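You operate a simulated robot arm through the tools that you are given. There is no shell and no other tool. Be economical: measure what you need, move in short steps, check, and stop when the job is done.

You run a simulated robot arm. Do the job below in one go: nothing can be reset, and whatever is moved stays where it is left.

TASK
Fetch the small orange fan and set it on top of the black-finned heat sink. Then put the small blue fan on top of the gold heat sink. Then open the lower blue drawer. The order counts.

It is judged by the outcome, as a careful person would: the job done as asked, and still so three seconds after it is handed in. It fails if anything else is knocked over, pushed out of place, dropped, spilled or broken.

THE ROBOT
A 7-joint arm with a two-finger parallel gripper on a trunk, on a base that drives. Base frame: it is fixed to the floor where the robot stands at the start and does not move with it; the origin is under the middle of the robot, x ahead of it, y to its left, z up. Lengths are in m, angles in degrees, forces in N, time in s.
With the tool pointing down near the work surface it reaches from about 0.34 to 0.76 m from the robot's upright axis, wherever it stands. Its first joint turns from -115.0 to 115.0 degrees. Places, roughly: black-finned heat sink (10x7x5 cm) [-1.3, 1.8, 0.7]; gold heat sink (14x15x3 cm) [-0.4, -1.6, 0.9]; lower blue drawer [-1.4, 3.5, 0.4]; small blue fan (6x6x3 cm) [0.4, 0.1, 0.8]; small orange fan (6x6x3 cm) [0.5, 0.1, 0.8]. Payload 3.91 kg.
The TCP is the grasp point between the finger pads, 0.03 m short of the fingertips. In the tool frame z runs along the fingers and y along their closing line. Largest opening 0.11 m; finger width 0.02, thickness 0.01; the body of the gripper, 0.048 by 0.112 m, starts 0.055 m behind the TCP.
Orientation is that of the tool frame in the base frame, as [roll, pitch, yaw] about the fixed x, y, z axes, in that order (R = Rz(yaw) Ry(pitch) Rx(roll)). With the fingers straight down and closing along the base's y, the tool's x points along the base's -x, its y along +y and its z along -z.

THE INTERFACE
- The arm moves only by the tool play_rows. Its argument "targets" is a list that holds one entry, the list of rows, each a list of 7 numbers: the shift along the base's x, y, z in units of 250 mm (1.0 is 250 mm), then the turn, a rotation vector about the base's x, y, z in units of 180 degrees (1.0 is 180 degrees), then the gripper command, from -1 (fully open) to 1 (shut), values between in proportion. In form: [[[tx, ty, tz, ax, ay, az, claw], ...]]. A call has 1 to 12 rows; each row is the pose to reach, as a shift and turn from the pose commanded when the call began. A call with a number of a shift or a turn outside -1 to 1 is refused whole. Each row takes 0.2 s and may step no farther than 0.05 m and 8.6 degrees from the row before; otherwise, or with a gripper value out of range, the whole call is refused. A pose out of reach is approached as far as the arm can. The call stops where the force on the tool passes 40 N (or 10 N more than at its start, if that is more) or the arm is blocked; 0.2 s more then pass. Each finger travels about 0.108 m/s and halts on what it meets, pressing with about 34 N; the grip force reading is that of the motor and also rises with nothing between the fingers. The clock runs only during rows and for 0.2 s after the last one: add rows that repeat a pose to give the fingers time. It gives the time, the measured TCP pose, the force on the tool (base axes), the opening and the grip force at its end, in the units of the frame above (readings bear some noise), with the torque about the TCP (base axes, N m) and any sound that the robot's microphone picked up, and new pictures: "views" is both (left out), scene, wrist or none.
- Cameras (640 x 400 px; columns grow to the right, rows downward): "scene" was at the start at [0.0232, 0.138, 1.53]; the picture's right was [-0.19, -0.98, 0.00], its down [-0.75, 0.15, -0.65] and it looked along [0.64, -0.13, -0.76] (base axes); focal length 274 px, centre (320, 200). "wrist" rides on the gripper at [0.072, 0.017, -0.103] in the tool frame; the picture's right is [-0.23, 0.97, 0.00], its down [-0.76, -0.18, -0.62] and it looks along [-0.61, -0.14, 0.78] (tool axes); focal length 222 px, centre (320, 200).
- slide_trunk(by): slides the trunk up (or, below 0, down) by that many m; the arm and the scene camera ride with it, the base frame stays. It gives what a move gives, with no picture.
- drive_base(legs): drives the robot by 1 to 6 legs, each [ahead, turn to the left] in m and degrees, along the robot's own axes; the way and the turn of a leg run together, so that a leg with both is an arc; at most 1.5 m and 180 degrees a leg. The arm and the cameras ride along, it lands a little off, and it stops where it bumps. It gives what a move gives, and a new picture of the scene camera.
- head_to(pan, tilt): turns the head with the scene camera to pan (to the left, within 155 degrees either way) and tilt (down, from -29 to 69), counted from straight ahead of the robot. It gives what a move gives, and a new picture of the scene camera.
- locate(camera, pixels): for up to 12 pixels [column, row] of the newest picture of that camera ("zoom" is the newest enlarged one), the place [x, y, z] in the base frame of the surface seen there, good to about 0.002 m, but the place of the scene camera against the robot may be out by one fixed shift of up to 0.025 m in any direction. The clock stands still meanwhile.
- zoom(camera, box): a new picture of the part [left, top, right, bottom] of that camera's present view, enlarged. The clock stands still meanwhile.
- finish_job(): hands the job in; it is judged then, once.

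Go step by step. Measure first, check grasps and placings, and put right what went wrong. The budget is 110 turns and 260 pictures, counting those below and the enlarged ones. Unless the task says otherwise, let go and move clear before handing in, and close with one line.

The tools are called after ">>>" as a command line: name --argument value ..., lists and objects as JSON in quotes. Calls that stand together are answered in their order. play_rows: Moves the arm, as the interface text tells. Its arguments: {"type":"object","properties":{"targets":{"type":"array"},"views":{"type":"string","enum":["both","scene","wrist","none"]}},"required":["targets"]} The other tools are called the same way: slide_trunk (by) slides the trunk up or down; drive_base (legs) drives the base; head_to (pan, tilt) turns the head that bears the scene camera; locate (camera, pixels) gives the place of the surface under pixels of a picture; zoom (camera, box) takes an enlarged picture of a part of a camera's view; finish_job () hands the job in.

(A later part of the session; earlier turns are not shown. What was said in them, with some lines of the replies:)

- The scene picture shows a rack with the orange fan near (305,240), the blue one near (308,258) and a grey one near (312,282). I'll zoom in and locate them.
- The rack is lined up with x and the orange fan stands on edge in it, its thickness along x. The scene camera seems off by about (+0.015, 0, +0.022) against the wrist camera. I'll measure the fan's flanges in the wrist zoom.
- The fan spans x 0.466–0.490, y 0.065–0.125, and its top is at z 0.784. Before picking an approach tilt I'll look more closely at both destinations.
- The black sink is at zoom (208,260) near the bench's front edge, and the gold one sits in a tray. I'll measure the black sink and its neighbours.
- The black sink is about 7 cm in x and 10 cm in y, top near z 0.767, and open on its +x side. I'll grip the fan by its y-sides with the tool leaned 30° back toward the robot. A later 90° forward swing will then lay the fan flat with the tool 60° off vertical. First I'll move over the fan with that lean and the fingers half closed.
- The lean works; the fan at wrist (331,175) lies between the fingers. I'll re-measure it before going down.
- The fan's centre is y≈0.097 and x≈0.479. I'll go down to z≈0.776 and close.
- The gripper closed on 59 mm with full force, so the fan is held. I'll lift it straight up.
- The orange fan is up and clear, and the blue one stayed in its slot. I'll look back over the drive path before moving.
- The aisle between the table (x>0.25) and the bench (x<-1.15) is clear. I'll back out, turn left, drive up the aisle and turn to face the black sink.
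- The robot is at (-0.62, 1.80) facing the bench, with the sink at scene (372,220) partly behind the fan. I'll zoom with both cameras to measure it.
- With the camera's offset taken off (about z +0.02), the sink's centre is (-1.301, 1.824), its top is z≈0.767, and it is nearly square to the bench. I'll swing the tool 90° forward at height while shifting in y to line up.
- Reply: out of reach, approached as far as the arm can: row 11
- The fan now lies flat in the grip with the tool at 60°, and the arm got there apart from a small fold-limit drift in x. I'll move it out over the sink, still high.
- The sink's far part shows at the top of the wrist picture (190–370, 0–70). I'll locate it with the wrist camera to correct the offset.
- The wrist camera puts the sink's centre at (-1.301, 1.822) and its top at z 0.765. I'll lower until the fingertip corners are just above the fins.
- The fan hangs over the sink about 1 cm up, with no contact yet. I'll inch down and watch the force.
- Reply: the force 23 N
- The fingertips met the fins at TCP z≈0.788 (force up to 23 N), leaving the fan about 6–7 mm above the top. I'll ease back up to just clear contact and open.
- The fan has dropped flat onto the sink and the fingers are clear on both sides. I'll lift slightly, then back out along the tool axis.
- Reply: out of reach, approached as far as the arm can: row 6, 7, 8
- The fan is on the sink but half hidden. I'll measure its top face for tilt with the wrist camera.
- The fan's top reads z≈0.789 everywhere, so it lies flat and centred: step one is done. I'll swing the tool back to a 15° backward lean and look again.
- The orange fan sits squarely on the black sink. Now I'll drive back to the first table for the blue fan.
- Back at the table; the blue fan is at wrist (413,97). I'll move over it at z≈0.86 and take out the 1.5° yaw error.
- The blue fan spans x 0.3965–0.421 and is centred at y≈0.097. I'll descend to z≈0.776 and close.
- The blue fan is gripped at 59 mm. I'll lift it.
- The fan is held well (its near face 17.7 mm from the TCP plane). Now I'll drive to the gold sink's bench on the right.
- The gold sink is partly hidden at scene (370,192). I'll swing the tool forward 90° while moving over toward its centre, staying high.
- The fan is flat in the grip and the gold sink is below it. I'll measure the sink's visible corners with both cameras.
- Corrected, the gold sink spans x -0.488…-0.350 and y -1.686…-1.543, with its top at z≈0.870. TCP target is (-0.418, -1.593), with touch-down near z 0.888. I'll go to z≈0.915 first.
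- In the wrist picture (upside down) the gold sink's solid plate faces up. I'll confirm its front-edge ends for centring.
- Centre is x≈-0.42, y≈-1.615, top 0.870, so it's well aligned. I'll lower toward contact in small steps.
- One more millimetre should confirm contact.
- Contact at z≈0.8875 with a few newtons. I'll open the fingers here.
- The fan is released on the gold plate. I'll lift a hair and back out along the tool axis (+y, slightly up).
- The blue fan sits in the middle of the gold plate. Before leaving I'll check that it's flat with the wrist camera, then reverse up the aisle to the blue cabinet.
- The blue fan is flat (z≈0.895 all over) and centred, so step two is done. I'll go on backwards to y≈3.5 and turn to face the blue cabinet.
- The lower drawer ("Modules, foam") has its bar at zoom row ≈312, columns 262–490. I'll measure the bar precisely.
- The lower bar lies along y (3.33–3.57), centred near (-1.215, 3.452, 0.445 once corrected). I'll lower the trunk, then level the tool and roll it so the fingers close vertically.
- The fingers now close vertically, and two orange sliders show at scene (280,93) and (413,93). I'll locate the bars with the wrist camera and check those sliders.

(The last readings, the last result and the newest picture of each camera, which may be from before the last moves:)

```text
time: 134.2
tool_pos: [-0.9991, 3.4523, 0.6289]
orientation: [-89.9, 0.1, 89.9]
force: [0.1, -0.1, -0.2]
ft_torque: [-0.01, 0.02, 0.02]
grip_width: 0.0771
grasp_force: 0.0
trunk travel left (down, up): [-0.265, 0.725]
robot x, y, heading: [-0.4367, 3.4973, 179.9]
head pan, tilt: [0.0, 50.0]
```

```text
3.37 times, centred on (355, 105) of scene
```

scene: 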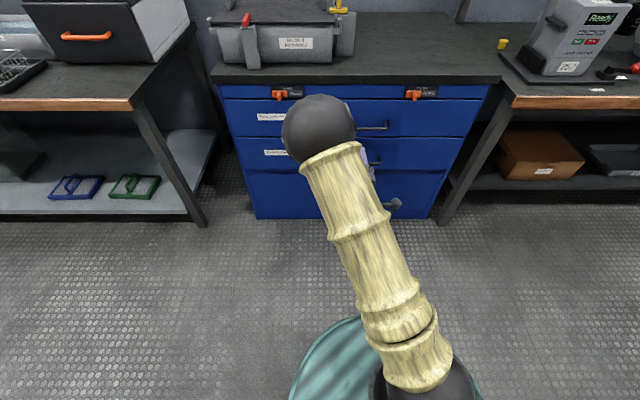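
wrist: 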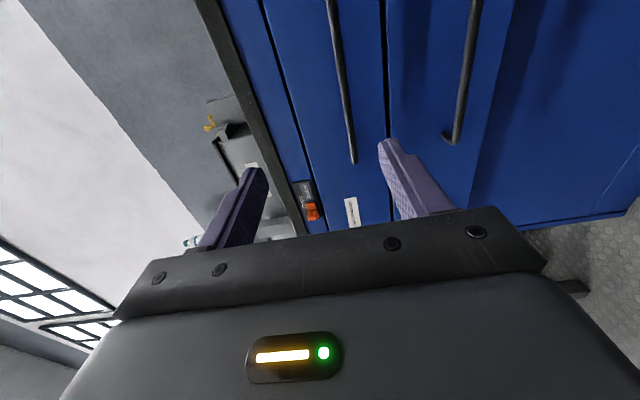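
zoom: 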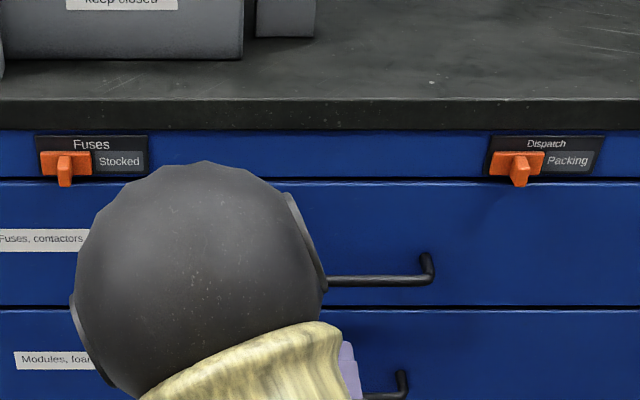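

The wrist camera puts the lower bar at x≈-1.22, z≈0.443, y 3.33–3.57, with the drawer face at -1.264. The orange parts are only status sliders. I'll drive 0.10 m closer, then lower to bar height.

>>> drive_base --legs '[[0.1, 0]]'

>>> play_rows --targets '[[[0, 0, -0.15, 0, 0, 0, -0.4], [0, 0, -0.3, 0, 0, 0, -0.4], [0, 0, -0.45, 0, 0, 0, -0.4], [0, 0, -0.6, 0, 0, 0, -0.4], [0, 0, -0.742, 0, 0, 0, -0.4], [0, 0, -0.742, 0, 0, 0, -0.4]]]' --views "both"

>>> locate --camera "wrist" --pixels '[[310, 20], [312, 60], [315, 90]]'

```text
time: 135.3
tool_pos: [-1.0989, 3.4521, 0.6296]
orientation: [-89.9, 0.3, 90.0]
force: [0.6, -0.1, 0.3]
ft_torque: [0.0, -0.01, 0.0]
grip_width: 0.0772
grasp_force: 0.0
trunk travel left (down, up): [-0.265, 0.725]
robot x, y, heading: [-0.5311, 3.4999, 180.0]
head pan, tilt: [0.0, 50.0]
```

scene: 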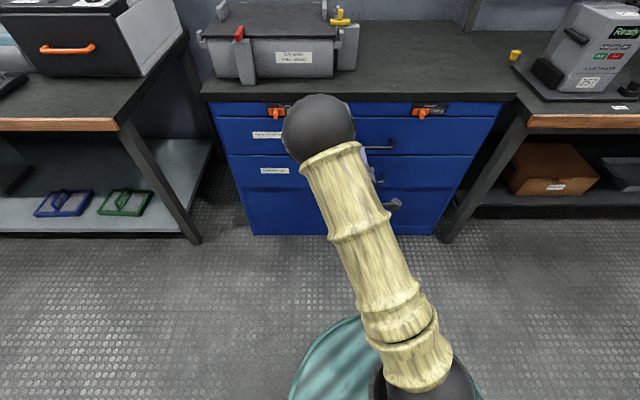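

```text
time: 136.7
tool_pos: [-1.0983, 3.4532, 0.4421]
orientation: [-90.0, 0.1, 90.0]
force: [0.5, -1.1, -0.5]
ft_torque: [0.0, -0.06, -0.02]
grip_width: 0.0769
grasp_force: 0.0
trunk travel left (down, up): [-0.265, 0.725]
robot x, y, heading: [-0.5332, 3.4982, 180.1]
head pan, tilt: [0.0, 50.0]
```

scene: 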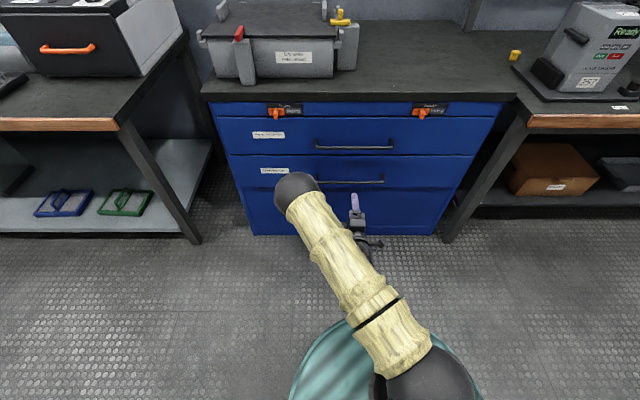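
wrist: 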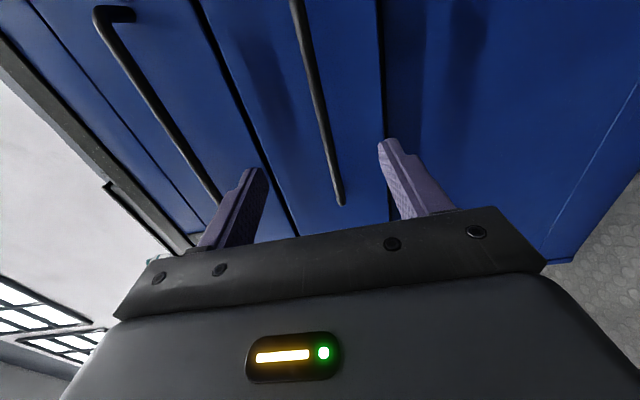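

```text
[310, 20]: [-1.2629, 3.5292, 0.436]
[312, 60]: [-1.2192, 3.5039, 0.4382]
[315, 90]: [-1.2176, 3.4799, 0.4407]
```

The bar sits level with the fingers (z≈0.441). I'll advance onto it and close.

>>> play_rows --targets '[[[-0.12, 0, 0, 0, 0, 0, -0.4], [-0.24, 0, 0, 0, 0, 0, -0.4], [-0.36, 0, 0, 0, 0, 0, -0.4], [-0.47, 0, 0, 0, 0, 0, -0.4], [-0.47, 0, 0, 0, 0, 0, -0.4], [-0.47, 0, 0, 0, 0, 0, 1], [-0.47, 0, 0, 0, 0, 0, 1], [-0.47, 0, 0, 0, 0, 0, 1], [-0.47, 0, 0, 0, 0, 0, 1]]]'

```text
time: 138.7
tool_pos: [-1.2163, 3.4555, 0.441]
orientation: [-90.2, 0.2, 90.0]
force: [2.1, 0.2, -14.8]
ft_torque: [0.16, -0.11, 0.12]
grip_width: 0.0118
grasp_force: 45.4
trunk travel left (down, up): [-0.265, 0.725]
robot x, y, heading: [-0.5322, 3.4956, 180.0]
head pan, tilt: [0.0, 50.0]
```

scene: 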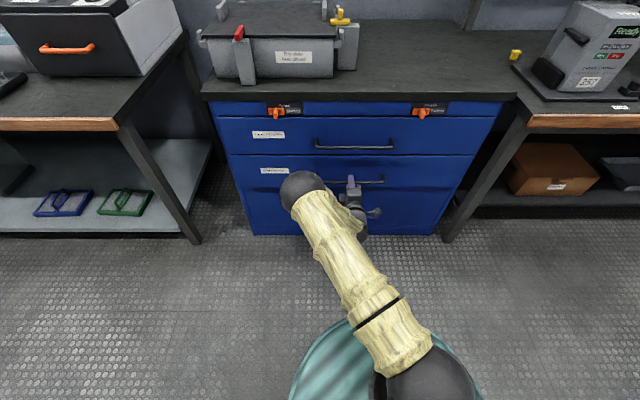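
wrist: 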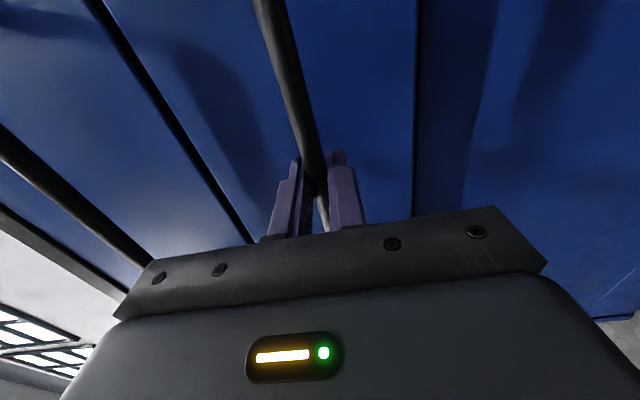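

The bar is held (12 mm). I'll pull slowly toward the robot, easing z down slightly to relax the side load.

>>> play_rows --targets '[[[0, 0, -0.006, 0, 0, 0, 1], [0.03, 0, -0.008, 0, 0, 0, 1], [0.06, 0, -0.008, 0, 0, 0, 1], [0.1, 0, -0.008, 0, 0, 0, 1], [0.15, 0, -0.008, 0, 0, 0, 1], [0.2, 0, -0.008, 0, 0, 0, 1]]]' --views "scene"

```text
time: 140.1
tool_pos: [-1.1667, 3.453, 0.4411]
orientation: [-90.0, 0.2, 89.9]
force: [-1.6, 8.2, -10.5]
ft_torque: [0.25, -0.12, -0.35]
grip_width: 0.0116
grasp_force: 45.5
trunk travel left (down, up): [-0.265, 0.725]
robot x, y, heading: [-0.5343, 3.4963, 180.0]
head pan, tilt: [0.0, 50.0]
```

scene: 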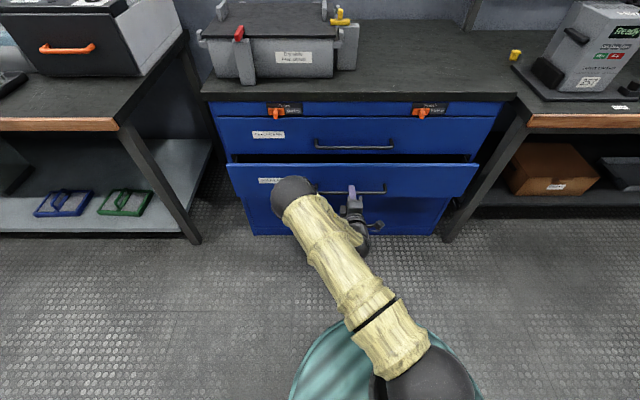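

The drawer has opened about 5 cm with low force. I'll keep pulling.

>>> play_rows --targets '[[[0.06, 0.004, -0.004, 0, 0, 0, 1], [0.12, 0.004, -0.004, 0, 0, 0, 1], [0.18, 0.004, -0.004, 0, 0, 0, 1], [0.24, 0.004, -0.004, 0, 0, 0, 1], [0.3, 0.004, -0.004, 0, 0, 0, 1], [0.36, 0.004, -0.004, 0, 0, 0, 1], [0.42, 0.004, -0.004, 0, 0, 0, 1], [0.48, 0.004, -0.004, 0, 0, 0, 1]]]' --views "scene"

```text
time: 141.9
tool_pos: [-1.0466, 3.4538, 0.4409]
orientation: [-89.9, 0.2, 90.2]
force: [-1.2, -9.4, 2.9]
ft_torque: [0.2, -0.05, -0.37]
grip_width: 0.0117
grasp_force: 45.2
trunk travel left (down, up): [-0.265, 0.725]
robot x, y, heading: [-0.5357, 3.4969, 180.0]
head pan, tilt: [0.0, 50.0]
```

scene: 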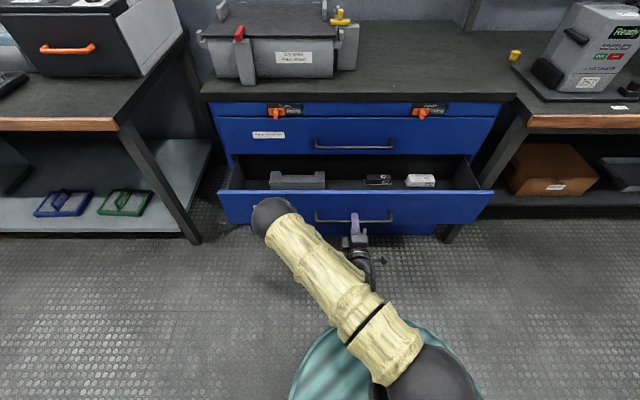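

The drawer is out about 17 cm and its contents are visible. I'll open it further by backing the base up while holding the bar.

>>> drive_base --legs '[[-0.08, 0]]'

```text
time: 142.9
tool_pos: [-0.9662, 3.4544, 0.4402]
orientation: [-89.9, 0.2, 90.2]
force: [-2.6, -12.5, 5.7]
ft_torque: [0.2, -0.02, 0.6]
grip_width: 0.012
grasp_force: 45.1
trunk travel left (down, up): [-0.265, 0.725]
robot x, y, heading: [-0.4554, 3.4986, 180.0]
head pan, tilt: [0.0, 50.0]
```

scene: 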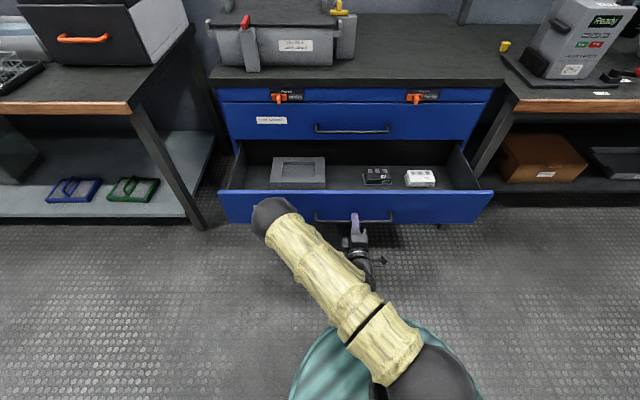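

It's now about 25 cm out with little resistance. One more 5 cm, then I'll let go.

>>> drive_base --legs '[[-0.05, 0]]'

>>> play_rows --targets '[[[0, 0, 0, 0, 0, 0, 0.4], [0, 0, 0, 0, 0, 0, -0.4], [0, 0, 0, 0, 0, 0, -0.4], [0, 0, 0, 0, 0, 0, -0.4], [0, 0, 0, 0, 0, 0, -0.4]]]' --views "both"

```text
time: 143.9
tool_pos: [-0.9158, 3.4532, 0.4411]
orientation: [-89.9, 0.2, 90.1]
force: [-2.9, -3.6, 2.4]
ft_torque: [0.24, 0.01, 0.1]
grip_width: 0.0115
grasp_force: 45.0
trunk travel left (down, up): [-0.265, 0.725]
robot x, y, heading: [-0.3987, 3.4988, 180.1]
head pan, tilt: [0.0, 50.0]
```

scene: 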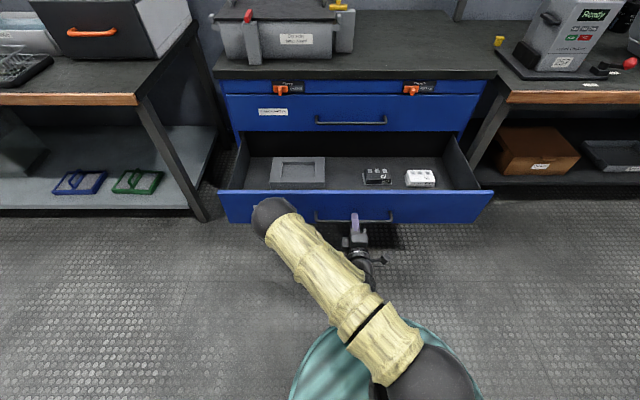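

```text
time: 145.1
tool_pos: [-0.9159, 3.4541, 0.4408]
orientation: [-89.8, 0.2, 90.1]
force: [0.1, 0.3, 0.6]
ft_torque: [-0.04, -0.01, 0.0]
grip_width: 0.0771
grasp_force: 0.2
trunk travel left (down, up): [-0.265, 0.725]
robot x, y, heading: [-0.401, 3.4968, 179.9]
head pan, tilt: [0.0, 50.0]
```

scene: 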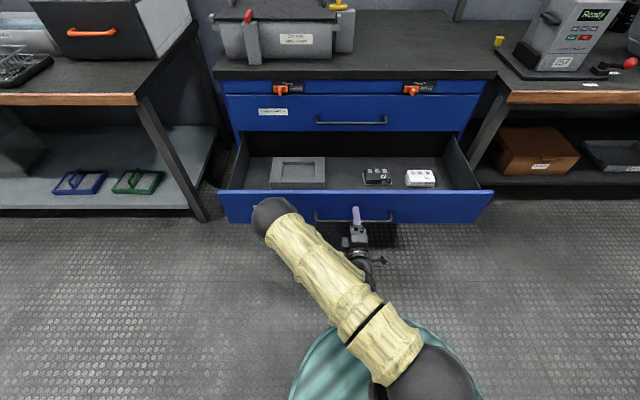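
wrist: 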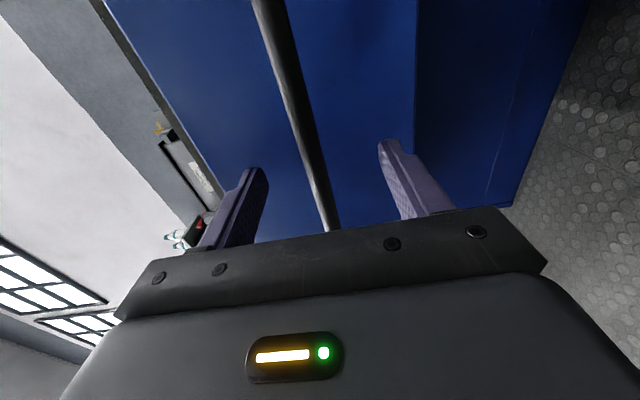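

The bar is free with the drawer about 30 cm out. I'll back straight off and check both the drawer and the orange fan.

>>> drive_base --legs '[[-0.2, 0]]'

>>> head_to --pan 60 --tilt 15

>>> zoom --camera "scene" --box '[200, 120, 440, 270]'

```text
time: 146.7
tool_pos: [-0.7162, 3.453, 0.4413]
orientation: [-89.9, 0.2, 90.1]
force: [0.5, 0.5, -0.5]
ft_torque: [0.0, 0.03, 0.0]
grip_width: 0.077
grasp_force: 0.1
trunk travel left (down, up): [-0.265, 0.725]
robot x, y, heading: [-0.2032, 3.497, 180.0]
head pan, tilt: [0.0, 50.0]
```

scene: 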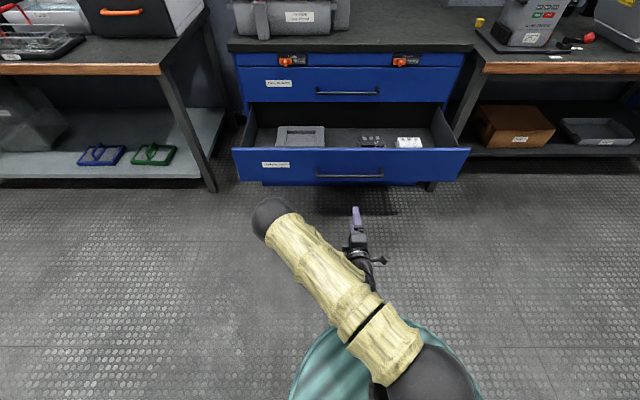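

```text
time: 148.0
tool_pos: [-0.7156, 3.4526, 0.4404]
orientation: [-89.9, 0.1, 90.1]
force: [-0.2, 0.3, 0.0]
ft_torque: [-0.02, -0.01, -0.01]
grip_width: 0.0772
grasp_force: 0.1
trunk travel left (down, up): [-0.265, 0.725]
robot x, y, heading: [-0.2062, 3.4951, 179.7]
head pan, tilt: [60.0, 15.0]
```

scene: 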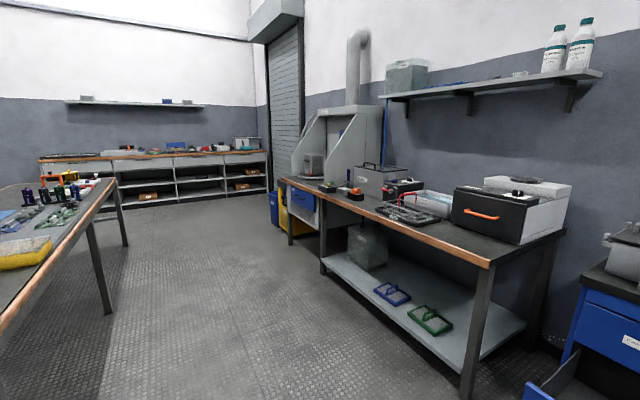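

```text
2.67 times, centred on (320, 195) of scene
```

zoom: 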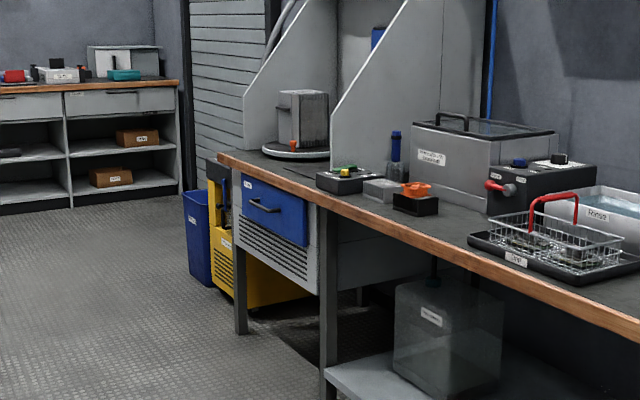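

The drawer stays open, the orange fan is still on the black sink (zoom (415,190)), and the gripper is clear. I'm handing in.

>>> finish_job

```text
The job is handed in.
```

The orange fan is on the black-finned heat sink, the blue fan is on the gold heat sink, and the lower blue drawer is open about 30 cm, done in that order. The orange fan dropped about 7 mm onto its sink when I let go, and it landed flat and centred.
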